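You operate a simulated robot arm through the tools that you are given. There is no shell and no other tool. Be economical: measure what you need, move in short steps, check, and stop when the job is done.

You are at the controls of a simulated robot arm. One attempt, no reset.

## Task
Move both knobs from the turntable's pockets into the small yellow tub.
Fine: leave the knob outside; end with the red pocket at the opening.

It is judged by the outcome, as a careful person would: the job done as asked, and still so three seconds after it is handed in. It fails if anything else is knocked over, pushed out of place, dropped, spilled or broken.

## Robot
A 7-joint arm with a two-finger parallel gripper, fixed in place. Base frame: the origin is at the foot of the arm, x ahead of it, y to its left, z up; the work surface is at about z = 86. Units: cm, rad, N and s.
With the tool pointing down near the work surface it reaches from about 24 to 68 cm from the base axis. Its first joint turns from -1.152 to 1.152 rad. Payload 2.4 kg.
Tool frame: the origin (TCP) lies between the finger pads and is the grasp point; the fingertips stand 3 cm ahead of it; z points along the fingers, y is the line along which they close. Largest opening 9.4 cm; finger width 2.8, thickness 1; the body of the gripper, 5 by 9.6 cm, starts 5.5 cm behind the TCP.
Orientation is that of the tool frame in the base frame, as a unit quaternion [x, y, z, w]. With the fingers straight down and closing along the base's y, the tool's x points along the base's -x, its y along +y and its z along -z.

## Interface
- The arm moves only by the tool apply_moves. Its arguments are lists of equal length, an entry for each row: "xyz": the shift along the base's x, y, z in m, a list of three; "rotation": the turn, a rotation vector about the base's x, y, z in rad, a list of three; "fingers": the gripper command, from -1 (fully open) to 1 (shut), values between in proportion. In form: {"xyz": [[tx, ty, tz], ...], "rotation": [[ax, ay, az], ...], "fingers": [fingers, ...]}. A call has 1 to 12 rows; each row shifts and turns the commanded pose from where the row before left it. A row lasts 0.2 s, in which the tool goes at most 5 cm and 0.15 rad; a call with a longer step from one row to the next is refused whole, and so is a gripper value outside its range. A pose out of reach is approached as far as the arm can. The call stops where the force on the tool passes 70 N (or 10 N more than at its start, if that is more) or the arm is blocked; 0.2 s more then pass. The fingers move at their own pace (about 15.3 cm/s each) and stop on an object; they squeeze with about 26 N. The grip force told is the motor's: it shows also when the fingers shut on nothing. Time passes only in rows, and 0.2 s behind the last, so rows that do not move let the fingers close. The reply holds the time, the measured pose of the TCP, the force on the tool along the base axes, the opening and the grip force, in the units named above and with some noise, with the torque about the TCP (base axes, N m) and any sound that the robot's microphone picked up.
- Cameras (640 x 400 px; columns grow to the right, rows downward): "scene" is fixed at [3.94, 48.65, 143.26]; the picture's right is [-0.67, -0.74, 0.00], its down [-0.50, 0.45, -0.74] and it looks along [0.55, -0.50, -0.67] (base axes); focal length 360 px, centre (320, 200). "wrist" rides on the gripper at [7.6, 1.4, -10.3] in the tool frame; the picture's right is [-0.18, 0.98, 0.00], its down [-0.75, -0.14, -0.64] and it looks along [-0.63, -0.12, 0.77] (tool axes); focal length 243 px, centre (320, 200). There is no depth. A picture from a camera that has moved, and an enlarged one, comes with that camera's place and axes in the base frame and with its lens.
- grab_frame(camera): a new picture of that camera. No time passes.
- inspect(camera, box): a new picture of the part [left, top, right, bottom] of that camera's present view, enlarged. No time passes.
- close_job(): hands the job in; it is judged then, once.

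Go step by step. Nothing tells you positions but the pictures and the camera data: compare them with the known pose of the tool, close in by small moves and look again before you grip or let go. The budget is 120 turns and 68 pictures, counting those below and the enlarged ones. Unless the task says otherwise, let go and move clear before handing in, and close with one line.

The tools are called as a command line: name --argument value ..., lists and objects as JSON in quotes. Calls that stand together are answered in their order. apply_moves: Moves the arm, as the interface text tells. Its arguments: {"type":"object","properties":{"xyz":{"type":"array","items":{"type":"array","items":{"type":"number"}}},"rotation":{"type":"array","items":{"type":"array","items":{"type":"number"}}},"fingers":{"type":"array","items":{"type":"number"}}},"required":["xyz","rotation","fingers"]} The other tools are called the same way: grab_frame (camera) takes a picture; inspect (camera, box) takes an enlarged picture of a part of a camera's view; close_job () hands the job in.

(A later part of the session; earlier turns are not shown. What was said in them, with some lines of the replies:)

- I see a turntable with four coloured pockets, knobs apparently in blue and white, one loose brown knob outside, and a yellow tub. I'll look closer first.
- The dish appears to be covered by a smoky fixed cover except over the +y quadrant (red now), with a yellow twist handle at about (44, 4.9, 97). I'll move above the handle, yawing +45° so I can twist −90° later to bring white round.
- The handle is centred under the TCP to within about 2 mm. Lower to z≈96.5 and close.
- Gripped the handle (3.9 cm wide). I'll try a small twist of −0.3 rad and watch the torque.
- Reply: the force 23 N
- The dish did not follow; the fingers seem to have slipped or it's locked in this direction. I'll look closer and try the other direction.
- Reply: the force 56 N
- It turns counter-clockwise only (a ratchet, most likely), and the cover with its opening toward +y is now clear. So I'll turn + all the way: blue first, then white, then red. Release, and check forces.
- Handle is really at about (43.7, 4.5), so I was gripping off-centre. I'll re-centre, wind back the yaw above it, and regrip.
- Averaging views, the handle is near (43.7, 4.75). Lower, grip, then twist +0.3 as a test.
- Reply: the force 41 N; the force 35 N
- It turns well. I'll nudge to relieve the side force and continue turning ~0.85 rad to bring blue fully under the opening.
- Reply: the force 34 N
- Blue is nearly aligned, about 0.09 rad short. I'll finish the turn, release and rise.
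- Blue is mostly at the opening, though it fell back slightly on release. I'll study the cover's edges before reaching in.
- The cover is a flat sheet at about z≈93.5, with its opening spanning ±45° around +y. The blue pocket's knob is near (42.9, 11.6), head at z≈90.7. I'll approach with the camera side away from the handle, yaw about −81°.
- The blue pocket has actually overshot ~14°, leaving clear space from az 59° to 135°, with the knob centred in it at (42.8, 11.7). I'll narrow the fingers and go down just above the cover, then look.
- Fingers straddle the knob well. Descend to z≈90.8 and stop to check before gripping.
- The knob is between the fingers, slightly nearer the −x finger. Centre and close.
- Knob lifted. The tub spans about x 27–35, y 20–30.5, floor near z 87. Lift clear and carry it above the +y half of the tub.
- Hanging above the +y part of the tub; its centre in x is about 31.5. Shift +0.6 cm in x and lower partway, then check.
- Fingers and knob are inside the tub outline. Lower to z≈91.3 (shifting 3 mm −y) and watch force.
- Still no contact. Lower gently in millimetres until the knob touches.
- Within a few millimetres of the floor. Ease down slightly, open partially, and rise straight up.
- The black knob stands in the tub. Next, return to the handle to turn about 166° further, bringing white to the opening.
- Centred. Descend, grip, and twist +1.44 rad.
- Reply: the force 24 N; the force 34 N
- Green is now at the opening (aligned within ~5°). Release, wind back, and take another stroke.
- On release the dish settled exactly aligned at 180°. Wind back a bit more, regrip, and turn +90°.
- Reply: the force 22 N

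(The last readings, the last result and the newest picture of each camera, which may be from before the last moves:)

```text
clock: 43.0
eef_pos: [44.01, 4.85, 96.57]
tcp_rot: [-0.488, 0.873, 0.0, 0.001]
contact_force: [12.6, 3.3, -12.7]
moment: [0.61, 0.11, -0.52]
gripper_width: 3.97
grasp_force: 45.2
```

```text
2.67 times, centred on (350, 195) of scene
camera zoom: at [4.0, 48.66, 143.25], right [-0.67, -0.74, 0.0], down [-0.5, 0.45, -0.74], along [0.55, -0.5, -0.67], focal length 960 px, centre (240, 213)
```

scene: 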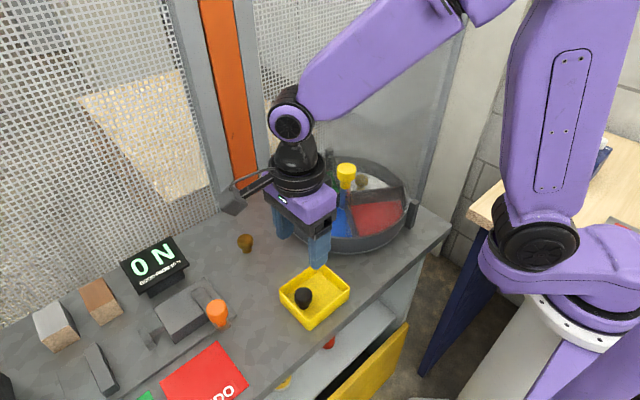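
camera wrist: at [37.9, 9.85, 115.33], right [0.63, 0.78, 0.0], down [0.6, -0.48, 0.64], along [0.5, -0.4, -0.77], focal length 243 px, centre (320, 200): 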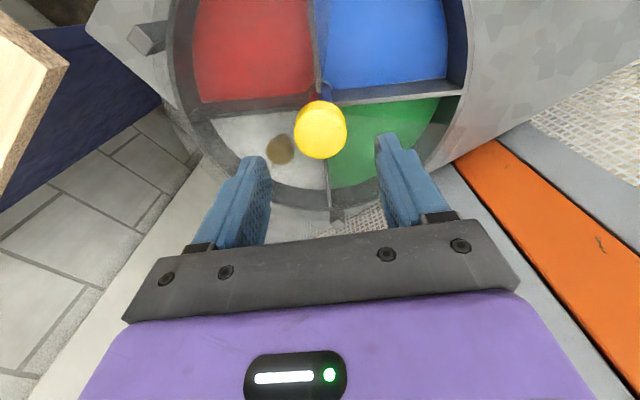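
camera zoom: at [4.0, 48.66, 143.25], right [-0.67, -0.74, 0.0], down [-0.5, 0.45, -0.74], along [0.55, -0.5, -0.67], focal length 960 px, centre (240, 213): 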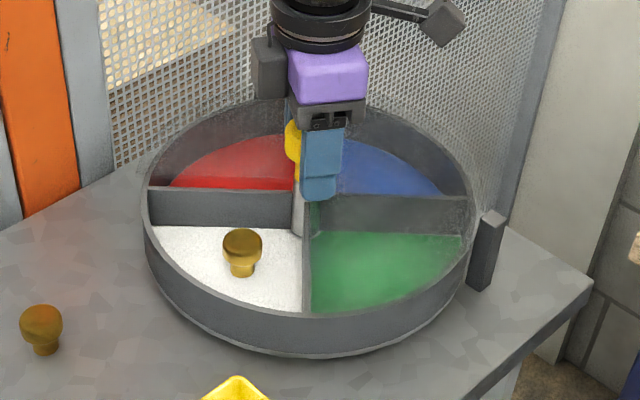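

White is aligned at the opening with its knob near (44.35, 11.75). Release, rise and swing round to yaw −90° above it.

apply_moves --xyz '[[0, 0, 0], [0, 0, 0], [0, 0, 0.03], [0, 0, 0.04], [0, 0.01, 0.01], [0, 0.01, 0], [0, 0.01, 0], [0, 0.01, 0], [0, 0.01, 0], [0, 0.01, 0], [0.004, 0.007, 0]]' --rotation '[[0, 0, 0], [0, 0, 0], [0, 0, 0], [0, 0, 0], [0, 0, -0.14], [0, 0, -0.14], [0, 0, -0.14], [0, 0, -0.14], [0, 0, -0.14], [0, 0, -0.14], [0, 0, -0.14]]' --fingers '[-0.4, -0.4, -0.4, -0.4, -0.4, -0.4, -0.4, -0.4, -0.4, -0.4, -0.4]'

apply_moves --xyz '[[0, 0, 0], [0, 0, 0], [0, 0, 0], [0, 0, 0], [0, 0, 0], [0, 0, 0], [0, 0, 0], [0, 0, 0], [0, 0, 0], [0, 0, 0], [0, 0, 0], [0, 0, 0]]' --rotation '[[0, 0, -0.14], [0, 0, -0.14], [0, 0, -0.14], [0, 0, -0.14], [0, 0, -0.14], [0, 0, -0.14], [0, 0, -0.14], [0, 0, -0.14], [0, 0, -0.14], [0, 0, -0.14], [0, 0, -0.14], [0, 0, 0]]' --fingers '[-0.4, -0.4, -0.4, -0.4, -0.4, -0.4, -0.4, -0.4, -0.4, 0, 0, 0]'

grab_frame --camera "wrist"

inspect --camera "scene" --box '[260, 120, 440, 270]'

```text
clock: 45.4
eef_pos: [44.28, 11.64, 104.62]
tcp_rot: [-0.018, 1.0, 0.0, 0.0]
contact_force: [-0.3, -0.3, 0.3]
moment: [0.02, -0.02, -0.02]
gripper_width: 6.56
grasp_force: 0.1
```

```text
clock: 48.0
eef_pos: [44.22, 11.56, 104.62]
tcp_rot: [0.683, 0.73, 0.0, 0.001]
contact_force: [0.0, 0.3, -0.5]
moment: [0.0, -0.05, -0.01]
gripper_width: 4.69
grasp_force: 0.1
```

```text
29 pictures are left
camera wrist: at [45.24, 19.22, 115.0], right [0.99, -0.12, 0.0], down [-0.09, -0.76, 0.64], along [-0.08, -0.64, -0.77], focal length 243 px, centre (320, 200)
```

wrist: 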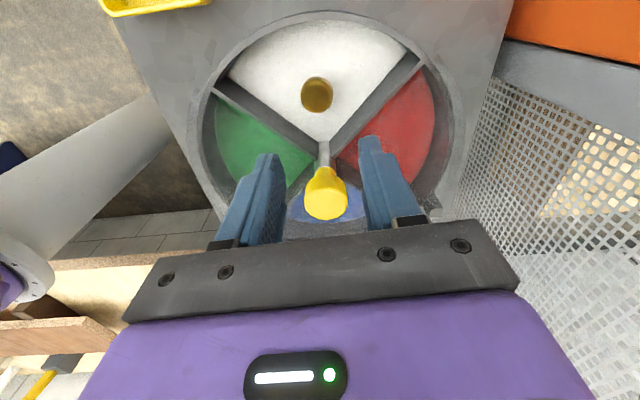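

```text
2.67 times, centred on (350, 195) of scene
camera zoom: at [3.94, 48.65, 143.26], right [-0.67, -0.74, 0.0], down [-0.5, 0.45, -0.74], along [0.55, -0.5, -0.67], focal length 960 px, centre (240, 213)
```

zoom: 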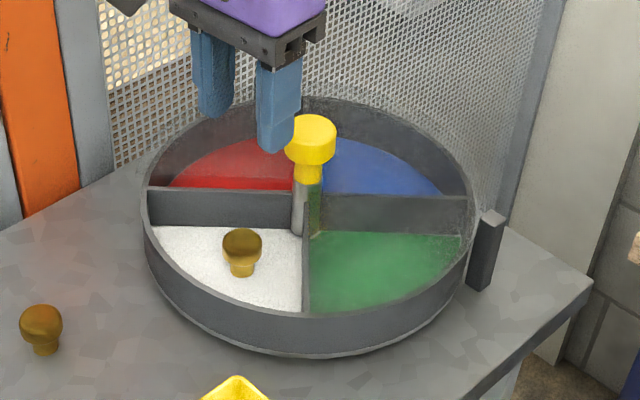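

Aligned and steady. Descend over the knob toward (44.1, 11.85), checking before gripping.

apply_moves --xyz '[[-0.001, 0.003, -0.03], [0, 0, -0.03], [0, 0, -0.025], [0, 0, -0.02], [0, 0, -0.018], [0, 0, -0.01], [0, 0, 0]]' --rotation '[[0, 0, 0], [0, 0, 0], [0, 0, 0], [0, 0, 0], [0, 0, 0], [0, 0, 0], [0, 0, 0]]' --fingers '[0, 0, 0, 0, 0, 0, 0]'

inspect --camera "scene" --box '[280, 150, 400, 240]'

inspect --camera "wrist" --box '[200, 60, 440, 210]'

```text
clock: 49.6
eef_pos: [44.17, 12.08, 91.45]
tcp_rot: [0.682, 0.731, 0.0, 0.0]
contact_force: [0.2, -0.2, -0.2]
moment: [-0.02, 0.02, -0.02]
gripper_width: 4.71
grasp_force: 0.0
```

```text
4.44 times, centred on (340, 195) of scene
camera zoom: at [3.94, 48.65, 143.26], right [-0.67, -0.74, 0.0], down [-0.5, 0.45, -0.74], along [0.55, -0.5, -0.67], focal length 1600 px, centre (231, 222)
```

zoom: 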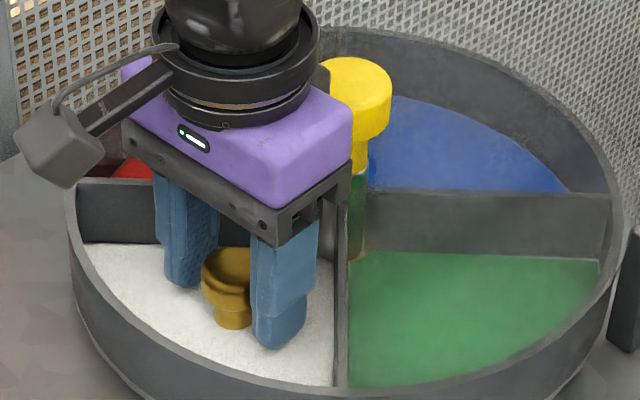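

```text
2.67 times, centred on (320, 135) of wrist
camera zoom: at [45.07, 19.64, 101.82], right [0.99, -0.12, 0.0], down [-0.09, -0.76, 0.64], along [-0.07, -0.64, -0.77], focal length 647 px, centre (320, 373)
```

zoom: 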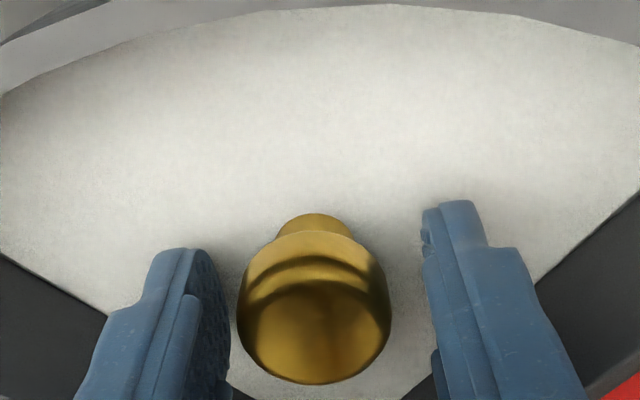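

Nicely straddled. Small centring, grip, and lift.

apply_moves --xyz '[[-0.0012, 0, -0.003], [0, 0, 0], [0, 0, 0], [0, 0, 0], [0, 0, 0.01], [0, 0, 0.02], [0, 0, 0.04], [0, 0, 0.04], [0, 0, 0.01]]' --rotation '[[0, 0, 0], [0, 0, 0], [0, 0, 0], [0, 0, 0], [0, 0, 0], [0, 0, 0], [0, 0, 0], [0, 0, 0], [0, 0, 0]]' --fingers '[0, 1, 1, 1, 1, 1, 1, 1, 1]'

grab_frame --camera "scene"

```text
clock: 51.6
eef_pos: [43.98, 11.99, 103.35]
tcp_rot: [0.682, 0.732, 0.0, 0.0]
contact_force: [-0.3, -0.4, -0.2]
moment: [-0.01, 0.01, 0.01]
gripper_width: 3.09
grasp_force: 26.2
```

```text
25 pictures are left
```

scene: 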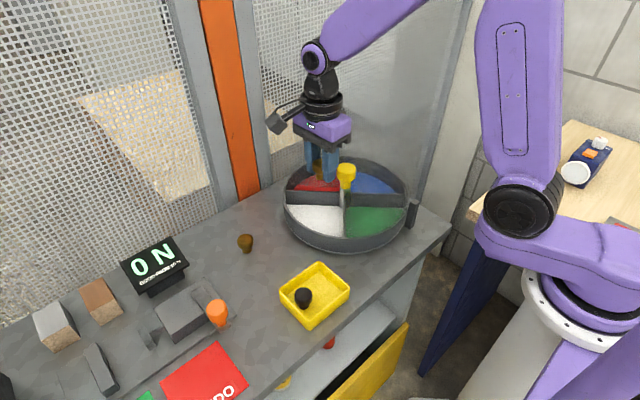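

Second knob held. Carry it above the −y half of the tub at (31.7, 22.5).

apply_moves --xyz '[[-0.0205, 0.0175, 0], [-0.0205, 0.0175, 0], [-0.0205, 0.0175, 0], [-0.0205, 0.0175, 0], [-0.0205, 0.0175, 0], [-0.0205, 0.0175, 0], [0, 0, -0.03], [0, 0, -0.03], [0, 0, -0.02], [0, 0, 0]]' --rotation '[[0, 0, -0.012], [0, 0, -0.012], [0, 0, -0.012], [0, 0, -0.012], [0, 0, -0.012], [0, 0, 0], [0, 0, 0], [0, 0, 0], [0, 0, 0], [0, 0, 0]]' --fingers '[1, 1, 1, 1, 1, 1, 1, 1, 1, 1]'

inspect --camera "scene" --box '[240, 220, 400, 340]'

inspect --camera "wrist" --box '[200, 40, 440, 240]'

```text
clock: 53.8
eef_pos: [31.47, 22.07, 95.16]
tcp_rot: [0.704, 0.71, 0.0, 0.0]
contact_force: [0.5, 0.1, 0.0]
moment: [-0.02, 0.0, 0.03]
gripper_width: 3.08
grasp_force: 26.0
```

```text
3.33 times, centred on (320, 280) of scene
camera zoom: at [3.94, 48.65, 143.26], right [-0.67, -0.74, 0.0], down [-0.5, 0.45, -0.74], along [0.55, -0.5, -0.67], focal length 1200 px, centre (320, -67)
```

zoom: 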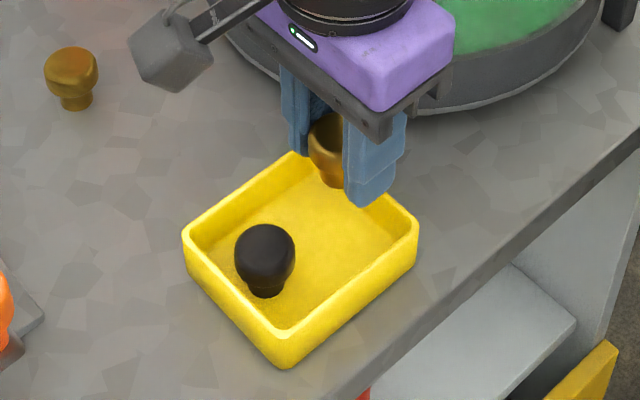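

```text
2.00 times, centred on (320, 140) of wrist
camera zoom: at [32.97, 29.7, 105.38], right [0.98, -0.17, 0.0], down [-0.13, -0.76, 0.64], along [-0.11, -0.63, -0.77], focal length 485 px, centre (320, 320)
```

zoom: 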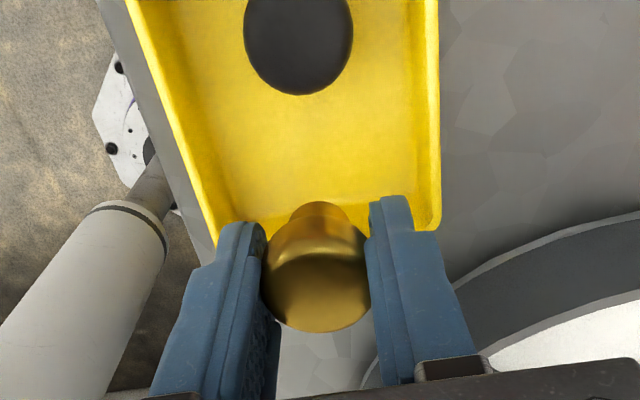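

Shift +0.6 cm in y for wall clearance, then lower as before to z≈90.

apply_moves --xyz '[[0.0025, 0.006, 0], [0, 0, -0.015], [0, 0, -0.015], [0, 0, -0.01], [0, 0, -0.006], [0, 0, -0.003], [0, 0, 0]]' --rotation '[[0, 0, 0], [0, 0, 0], [0, 0, 0], [0, 0, 0], [0, 0, 0], [0, 0, 0], [0, 0, 0]]' --fingers '[1, 1, 1, 1, 1, 1, 1]'

inspect --camera "scene" --box '[240, 220, 400, 340]'

```text
clock: 55.4
eef_pos: [31.94, 23.08, 90.16]
tcp_rot: [0.704, 0.711, 0.0, 0.001]
contact_force: [-0.6, -0.1, -0.3]
moment: [0.01, 0.01, 0.0]
gripper_width: 3.08
grasp_force: 25.9
```

```text
3.33 times, centred on (320, 280) of scene
camera zoom: at [3.94, 48.65, 143.26], right [-0.67, -0.74, 0.0], down [-0.5, 0.45, -0.74], along [0.55, -0.5, -0.67], focal length 1200 px, centre (320, -67)
```

zoom: 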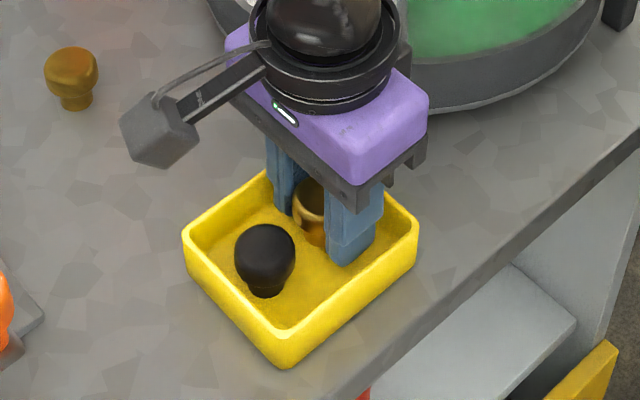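

Knob is low in the tub, clear of the first one. Ease down, open partially and rise.

apply_moves --xyz '[[0, 0, -0.002], [0, 0, -0.001], [0, 0, 0], [0, 0, 0], [0, 0, 0.015], [0, 0, 0.025], [0, 0, 0.03], [0, 0, 0.04], [0, 0, 0.04]]' --rotation '[[0, 0, 0], [0, 0, 0], [0, 0, 0], [0, 0, 0], [0, 0, 0], [0, 0, 0], [0, 0, 0], [0, 0, 0], [0, 0, 0]]' --fingers '[1, 1, 0.15, 0.15, 0.15, 0.15, 0.15, 0.15, -0.4]'

grab_frame --camera "scene"

```text
clock: 57.4
eef_pos: [31.78, 23.14, 104.67]
tcp_rot: [0.704, 0.71, -0.001, -0.001]
contact_force: [0.0, 0.4, -0.2]
moment: [-0.02, -0.01, 0.02]
gripper_width: 6.61
grasp_force: 0.0
```

```text
21 pictures are left
```

scene: 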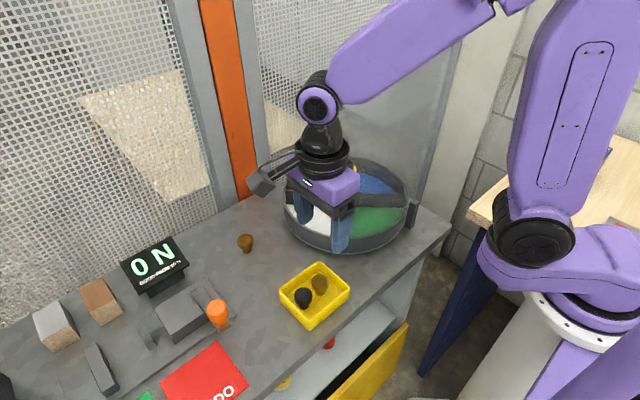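

Both knobs are in the tub. Now back to the handle for the last +90° to bring red to the opening.

apply_moves --xyz '[[0.0152, -0.0227, 0], [0.0152, -0.0227, 0], [0.0152, -0.0227, 0], [0.0152, -0.0227, 0], [0.0152, -0.0227, 0], [0.0152, -0.0227, 0], [0.0152, -0.0227, 0], [0.0152, -0.0225, 0], [0, 0, 0]]' --rotation '[[0, 0, 0.122], [0, 0, 0.122], [0, 0, 0.122], [0, 0, 0.122], [0, 0, 0.122], [0, 0, 0.122], [0, 0, 0.122], [0, 0, 0.122], [0, 0, 0]]' --fingers '[-0.4, -0.4, -0.4, -0.4, -0.4, -0.4, -0.4, -0.4, -0.4]'

grab_frame --camera "wrist"

```text
clock: 59.4
eef_pos: [44.07, 4.78, 104.85]
tcp_rot: [0.287, 0.958, 0.0, 0.0]
contact_force: [-0.1, -0.4, 0.0]
moment: [0.02, 0.01, 0.02]
gripper_width: 6.62
grasp_force: 0.1
```

```text
20 pictures are left
camera wrist: at [38.65, 10.19, 115.29], right [0.7, 0.72, 0.0], down [0.55, -0.53, 0.64], along [0.46, -0.45, -0.77], focal length 243 px, centre (320, 200)
```

wrist: 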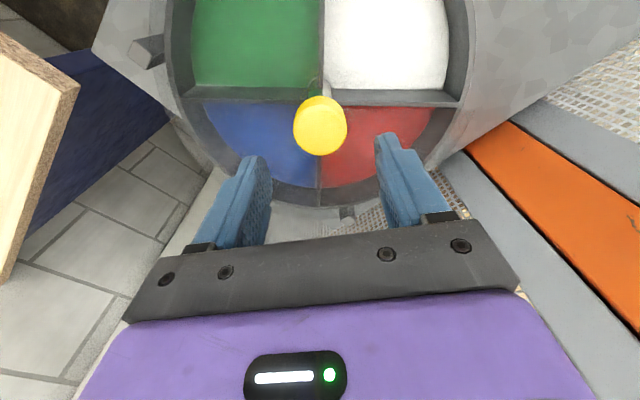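

apply_moves --xyz '[[-0.001, 0.0025, -0.028], [0, 0, -0.028], [0, 0, -0.026], [0, 0, 0], [0, 0, 0], [0, 0, 0]]' --rotation '[[0, 0, 0], [0, 0, 0], [0, 0, 0], [0, 0, 0], [0, 0, 0], [0, 0, 0]]' --fingers '[-0.4, -0.4, -0.4, -0.4, 1, 1]'

apply_moves --xyz '[[0, 0, 0], [0, 0, 0], [0, 0, 0], [0, 0, 0], [0, 0, 0], [0, 0, 0], [0, 0, 0], [0, 0, 0], [0, 0, 0], [0, 0, 0], [0, 0, 0], [0, 0, 0]]' --rotation '[[0, 0, 0.135], [0, 0, 0.135], [0, 0, 0.135], [0, 0, 0.135], [0, 0, 0.135], [0, 0, 0.135], [0, 0, 0.135], [0, 0, 0.135], [0, 0, 0.135], [0, 0, 0.135], [0, 0, 0.135], [0, 0, 0.125]]' --fingers '[1, 1, 1, 1, 1, 1, 1, 1, 1, 1, 1, 1]'

inspect --camera "scene" --box '[260, 120, 440, 270]'

```text
clock: 60.8
eef_pos: [44.12, 5.02, 96.66]
tcp_rot: [0.289, 0.957, -0.001, -0.002]
contact_force: [-8.8, -14.3, -3.0]
moment: [0.08, -0.39, -0.03]
gripper_width: 3.96
grasp_force: 44.3
```

```text
clock: 63.4
eef_pos: [44.01, 5.19, 96.71]
tcp_rot: [-0.49, 0.872, 0.0, 0.001]
contact_force: [2.6, -20.7, -10.0]
moment: [0.13, 0.05, -0.53]
gripper_width: 4.0
grasp_force: 45.4
```

```text
2.67 times, centred on (350, 195) of scene
camera zoom: at [3.97, 48.6, 143.28], right [-0.67, -0.74, 0.0], down [-0.5, 0.45, -0.74], along [0.55, -0.5, -0.67], focal length 960 px, centre (240, 213)
```

zoom: 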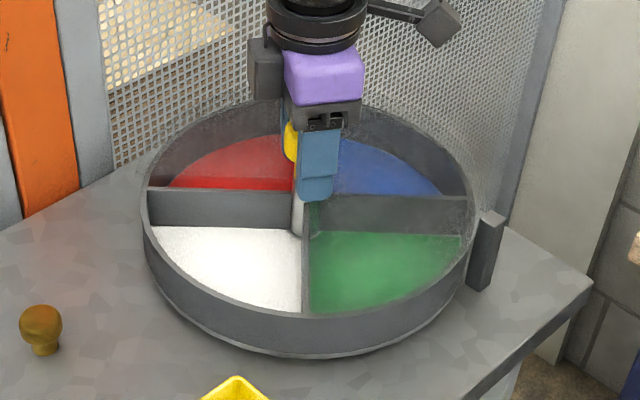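

The dish didn't move: it's at an end stop (0° and 270° travel limits rather than a ratchet). So red has to come back clockwise by 270°. I'll twist −1.6 rad now and check.

apply_moves --xyz '[[0, 0, 0], [0, 0, 0], [0, 0, 0], [0, 0, 0], [0, 0, 0], [0, 0, 0], [0, 0, 0], [0, 0, 0], [0, 0, 0], [0, 0, 0], [0, 0, 0], [0, 0, 0]]' --rotation '[[0, 0, -0.135], [0, 0, -0.135], [0, 0, -0.135], [0, 0, -0.135], [0, 0, -0.135], [0, 0, -0.135], [0, 0, -0.135], [0, 0, -0.135], [0, 0, -0.135], [0, 0, -0.135], [0, 0, -0.135], [0, 0, -0.135]]' --fingers '[1, 1, 1, 1, 1, 1, 1, 1, 1, 1, 1, 1]'

inspect --camera "scene" --box '[260, 120, 440, 270]'

```text
clock: 66.0
eef_pos: [44.17, 4.9, 96.71]
tcp_rot: [0.295, 0.956, 0.0, 0.0]
contact_force: [11.2, -22.5, -3.1]
moment: [-0.02, -0.24, 0.07]
gripper_width: 4.0
grasp_force: 44.7
```

```text
2.67 times, centred on (350, 195) of scene
camera zoom: at [3.98, 48.59, 143.28], right [-0.67, -0.74, 0.0], down [-0.5, 0.45, -0.74], along [0.55, -0.5, -0.67], focal length 960 px, centre (240, 213)
```

zoom: 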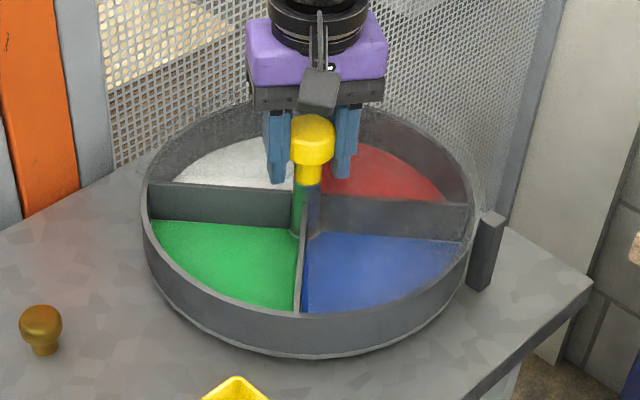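

Confirmed; clockwise works. Release, wind forward, regrip and turn −90° again.

apply_moves --xyz '[[0, 0, 0], [0, 0, 0.03], [0, 0, 0.025], [0, 0, 0], [0, 0, 0], [0, 0, 0], [0, 0, 0], [0, 0, 0], [0, 0, 0], [0, 0, 0], [0, 0, 0], [0, 0, 0]]' --rotation '[[0, 0, 0], [0, 0, 0], [0, 0, 0.145], [0, 0, 0.145], [0, 0, 0.145], [0, 0, 0.145], [0, 0, 0.145], [0, 0, 0.145], [0, 0, 0.145], [0, 0, 0.145], [0, 0, 0.145], [0, 0, 0.145]]' --fingers '[-0.4, -0.4, -0.4, -0.4, -0.4, -0.4, -0.4, -0.4, -0.4, -0.4, -0.4, -0.4]'

apply_moves --xyz '[[0, 0, 0], [0, 0, -0.028], [0, 0, -0.027], [0, 0, 0], [0, 0, 0], [0, 0, 0]]' --rotation '[[0, 0, 0.1], [0, 0, 0], [0, 0, 0], [0, 0, 0], [0, 0, 0], [0, 0, 0]]' --fingers '[-0.4, -0.4, -0.4, -0.4, 1, 1]'

apply_moves --xyz '[[0, 0, 0], [0, 0, 0], [0, 0, 0], [0, 0, 0], [0, 0, 0], [0, 0, 0], [0, 0, 0], [0, 0, 0], [0, 0, 0], [0, 0, 0], [0, 0, 0], [0, 0, 0]]' --rotation '[[0, 0, -0.135], [0, 0, -0.135], [0, 0, -0.135], [0, 0, -0.135], [0, 0, -0.135], [0, 0, -0.135], [0, 0, -0.135], [0, 0, -0.135], [0, 0, -0.135], [0, 0, -0.135], [0, 0, -0.135], [0, 0, -0.135]]' --fingers '[1, 1, 1, 1, 1, 1, 1, 1, 1, 1, 1, 1]'

inspect --camera "scene" --box '[260, 120, 440, 270]'

```text
clock: 68.6
eef_pos: [44.1, 5.33, 102.2]
tcp_rot: [-0.417, 0.909, 0.0, 0.0]
contact_force: [-0.5, -0.6, 0.4]
moment: [-0.02, 0.0, -0.01]
gripper_width: 6.57
grasp_force: 0.1
```

```text
clock: 70.0
eef_pos: [44.01, 5.12, 96.81]
tcp_rot: [-0.459, 0.889, 0.0, 0.002]
contact_force: [7.8, -5.6, -9.2]
moment: [0.54, -0.34, 0.03]
gripper_width: 3.97
grasp_force: 45.6
```

```text
clock: 72.6
eef_pos: [44.08, 4.88, 96.71]
tcp_rot: [0.328, 0.945, -0.001, 0.001]
contact_force: [2.4, -25.1, 27.6]
moment: [0.16, -0.29, 0.07]
gripper_width: 3.98
grasp_force: 44.9
```

```text
2.67 times, centred on (350, 195) of scene
camera zoom: at [3.91, 48.58, 143.29], right [-0.67, -0.74, 0.0], down [-0.5, 0.45, -0.74], along [0.55, -0.5, -0.67], focal length 960 px, centre (240, 213)
```

zoom: 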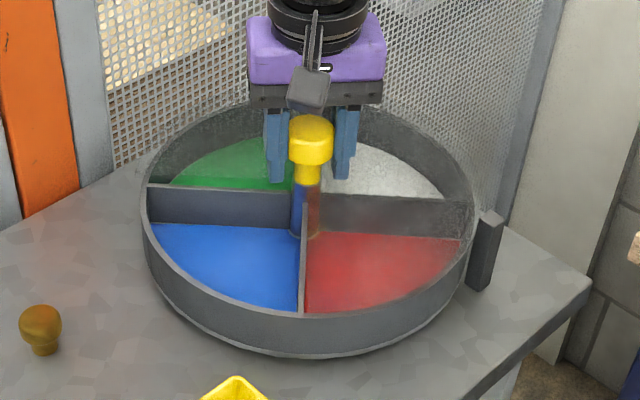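

Blue is at the opening again. One more −90° stroke brings red (against its end stop).

apply_moves --xyz '[[0, 0, 0], [0, 0, 0.03], [0, 0, 0.025], [0, 0, 0], [0, 0, 0], [0, 0, 0], [0, 0, 0], [0, 0, 0], [0, 0, 0], [0, 0, 0], [0, 0, 0], [0, 0, 0]]' --rotation '[[0, 0, 0], [0, 0, 0], [0, 0, 0.145], [0, 0, 0.145], [0, 0, 0.145], [0, 0, 0.145], [0, 0, 0.145], [0, 0, 0.145], [0, 0, 0.145], [0, 0, 0.145], [0, 0, 0.145], [0, 0, 0.145]]' --fingers '[-0.4, -0.4, -0.4, -0.4, -0.4, -0.4, -0.4, -0.4, -0.4, -0.4, -0.4, -0.4]'

apply_moves --xyz '[[0, -0.0015, 0], [0, 0, -0.028], [0, 0, -0.027], [0, 0, 0], [0, 0, 0], [0, 0, 0]]' --rotation '[[0, 0, 0.13], [0, 0, 0], [0, 0, 0], [0, 0, 0], [0, 0, 0], [0, 0, 0]]' --fingers '[-0.4, -0.4, -0.4, -0.4, 1, 1]'

apply_moves --xyz '[[0, 0, 0], [0, 0, 0], [0, 0, 0], [0, 0, 0], [0, 0, 0], [0, 0, 0], [0, 0, 0], [0, 0, 0], [0, 0, 0], [0, 0, 0], [0, 0, 0], [0, 0, 0]]' --rotation '[[0, 0, -0.135], [0, 0, -0.135], [0, 0, -0.135], [0, 0, -0.135], [0, 0, -0.135], [0, 0, -0.135], [0, 0, -0.135], [0, 0, -0.135], [0, 0, -0.135], [0, 0, -0.135], [0, 0, -0.135], [0, 0, -0.11]]' --fingers '[1, 1, 1, 1, 1, 1, 1, 1, 1, 1, 1, 1]'

inspect --camera "scene" --box '[260, 120, 440, 270]'

```text
clock: 75.2
eef_pos: [43.95, 5.1, 102.11]
tcp_rot: [-0.384, 0.923, 0.0, 0.0]
contact_force: [0.3, -0.7, 0.1]
moment: [-0.04, 0.0, 0.03]
gripper_width: 6.58
grasp_force: 0.1
```

```text
clock: 76.6
eef_pos: [44.07, 5.02, 96.67]
tcp_rot: [-0.443, 0.897, 0.001, -0.002]
contact_force: [-8.7, 6.4, -2.1]
moment: [0.05, -0.36, 0.08]
gripper_width: 3.92
grasp_force: 44.6
```

```text
clock: 79.2
eef_pos: [44.06, 5.0, 96.66]
tcp_rot: [0.333, 0.943, 0.0, 0.001]
contact_force: [-0.9, 4.6, 2.9]
moment: [-0.28, -0.21, 0.34]
gripper_width: 3.94
grasp_force: 45.5
```

```text
2.67 times, centred on (350, 195) of scene
camera zoom: at [3.94, 48.67, 143.25], right [-0.67, -0.74, 0.0], down [-0.5, 0.45, -0.74], along [0.55, -0.5, -0.67], focal length 960 px, centre (240, 213)
```

zoom: 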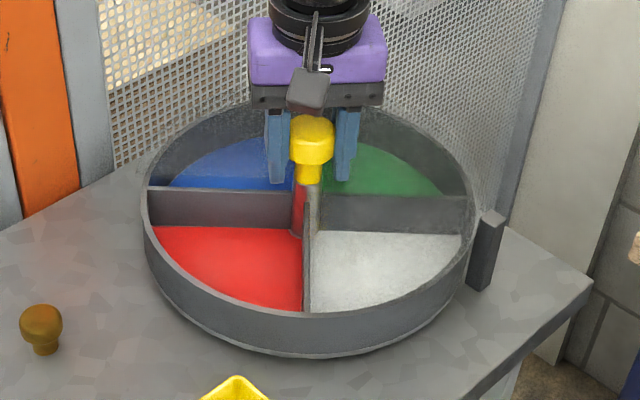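

Red is aligned at the opening, against its stop. Release, rise clear, and verify everything.

apply_moves --xyz '[[0, 0, 0], [0, 0, 0], [0, 0, 0.03], [0, 0, 0.04], [0, 0, 0.04], [0, 0, 0.04], [0, 0, 0], [0, 0, 0], [0, 0, 0]]' --rotation '[[0, 0, 0], [0, 0, 0], [0, 0, 0], [0, 0, 0], [0, 0, 0], [0, 0, 0], [0, 0, 0], [0, 0, 0], [0, 0, 0]]' --fingers '[-0.4, -0.4, -0.4, -0.4, -0.4, -0.4, -0.4, -0.4, -0.4]'

grab_frame --camera "scene"

inspect --camera "scene" --box '[220, 140, 460, 340]'

```text
clock: 81.2
eef_pos: [43.92, 4.79, 111.81]
tcp_rot: [0.332, 0.943, 0.0, -0.001]
contact_force: [-0.5, -0.6, -0.3]
moment: [-0.03, 0.05, 0.0]
gripper_width: 6.6
grasp_force: 0.2
```

```text
15 pictures are left
```

scene: 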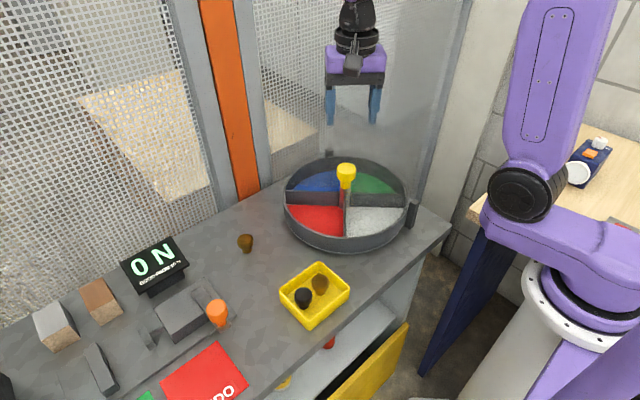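

```text
2.00 times, centred on (340, 240) of scene
camera zoom: at [3.94, 48.65, 143.26], right [-0.67, -0.74, 0.0], down [-0.5, 0.45, -0.74], along [0.55, -0.5, -0.67], focal length 720 px, centre (280, 120)
```

zoom: 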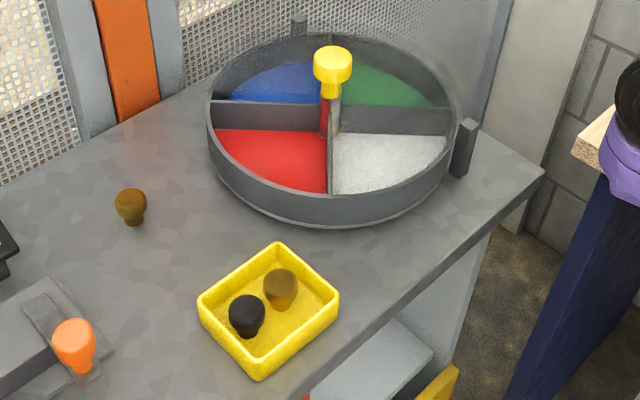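

Both knobs stand in the yellow tub, red is at the opening, the loose knob is where it was, and the arm is clear. Handing in.

close_job

```text
The job is handed in.
```

Both knobs from the turntable's pockets are now in the small yellow tub. The turntable ends with its red pocket at the opening, and the loose knob outside is where it was.
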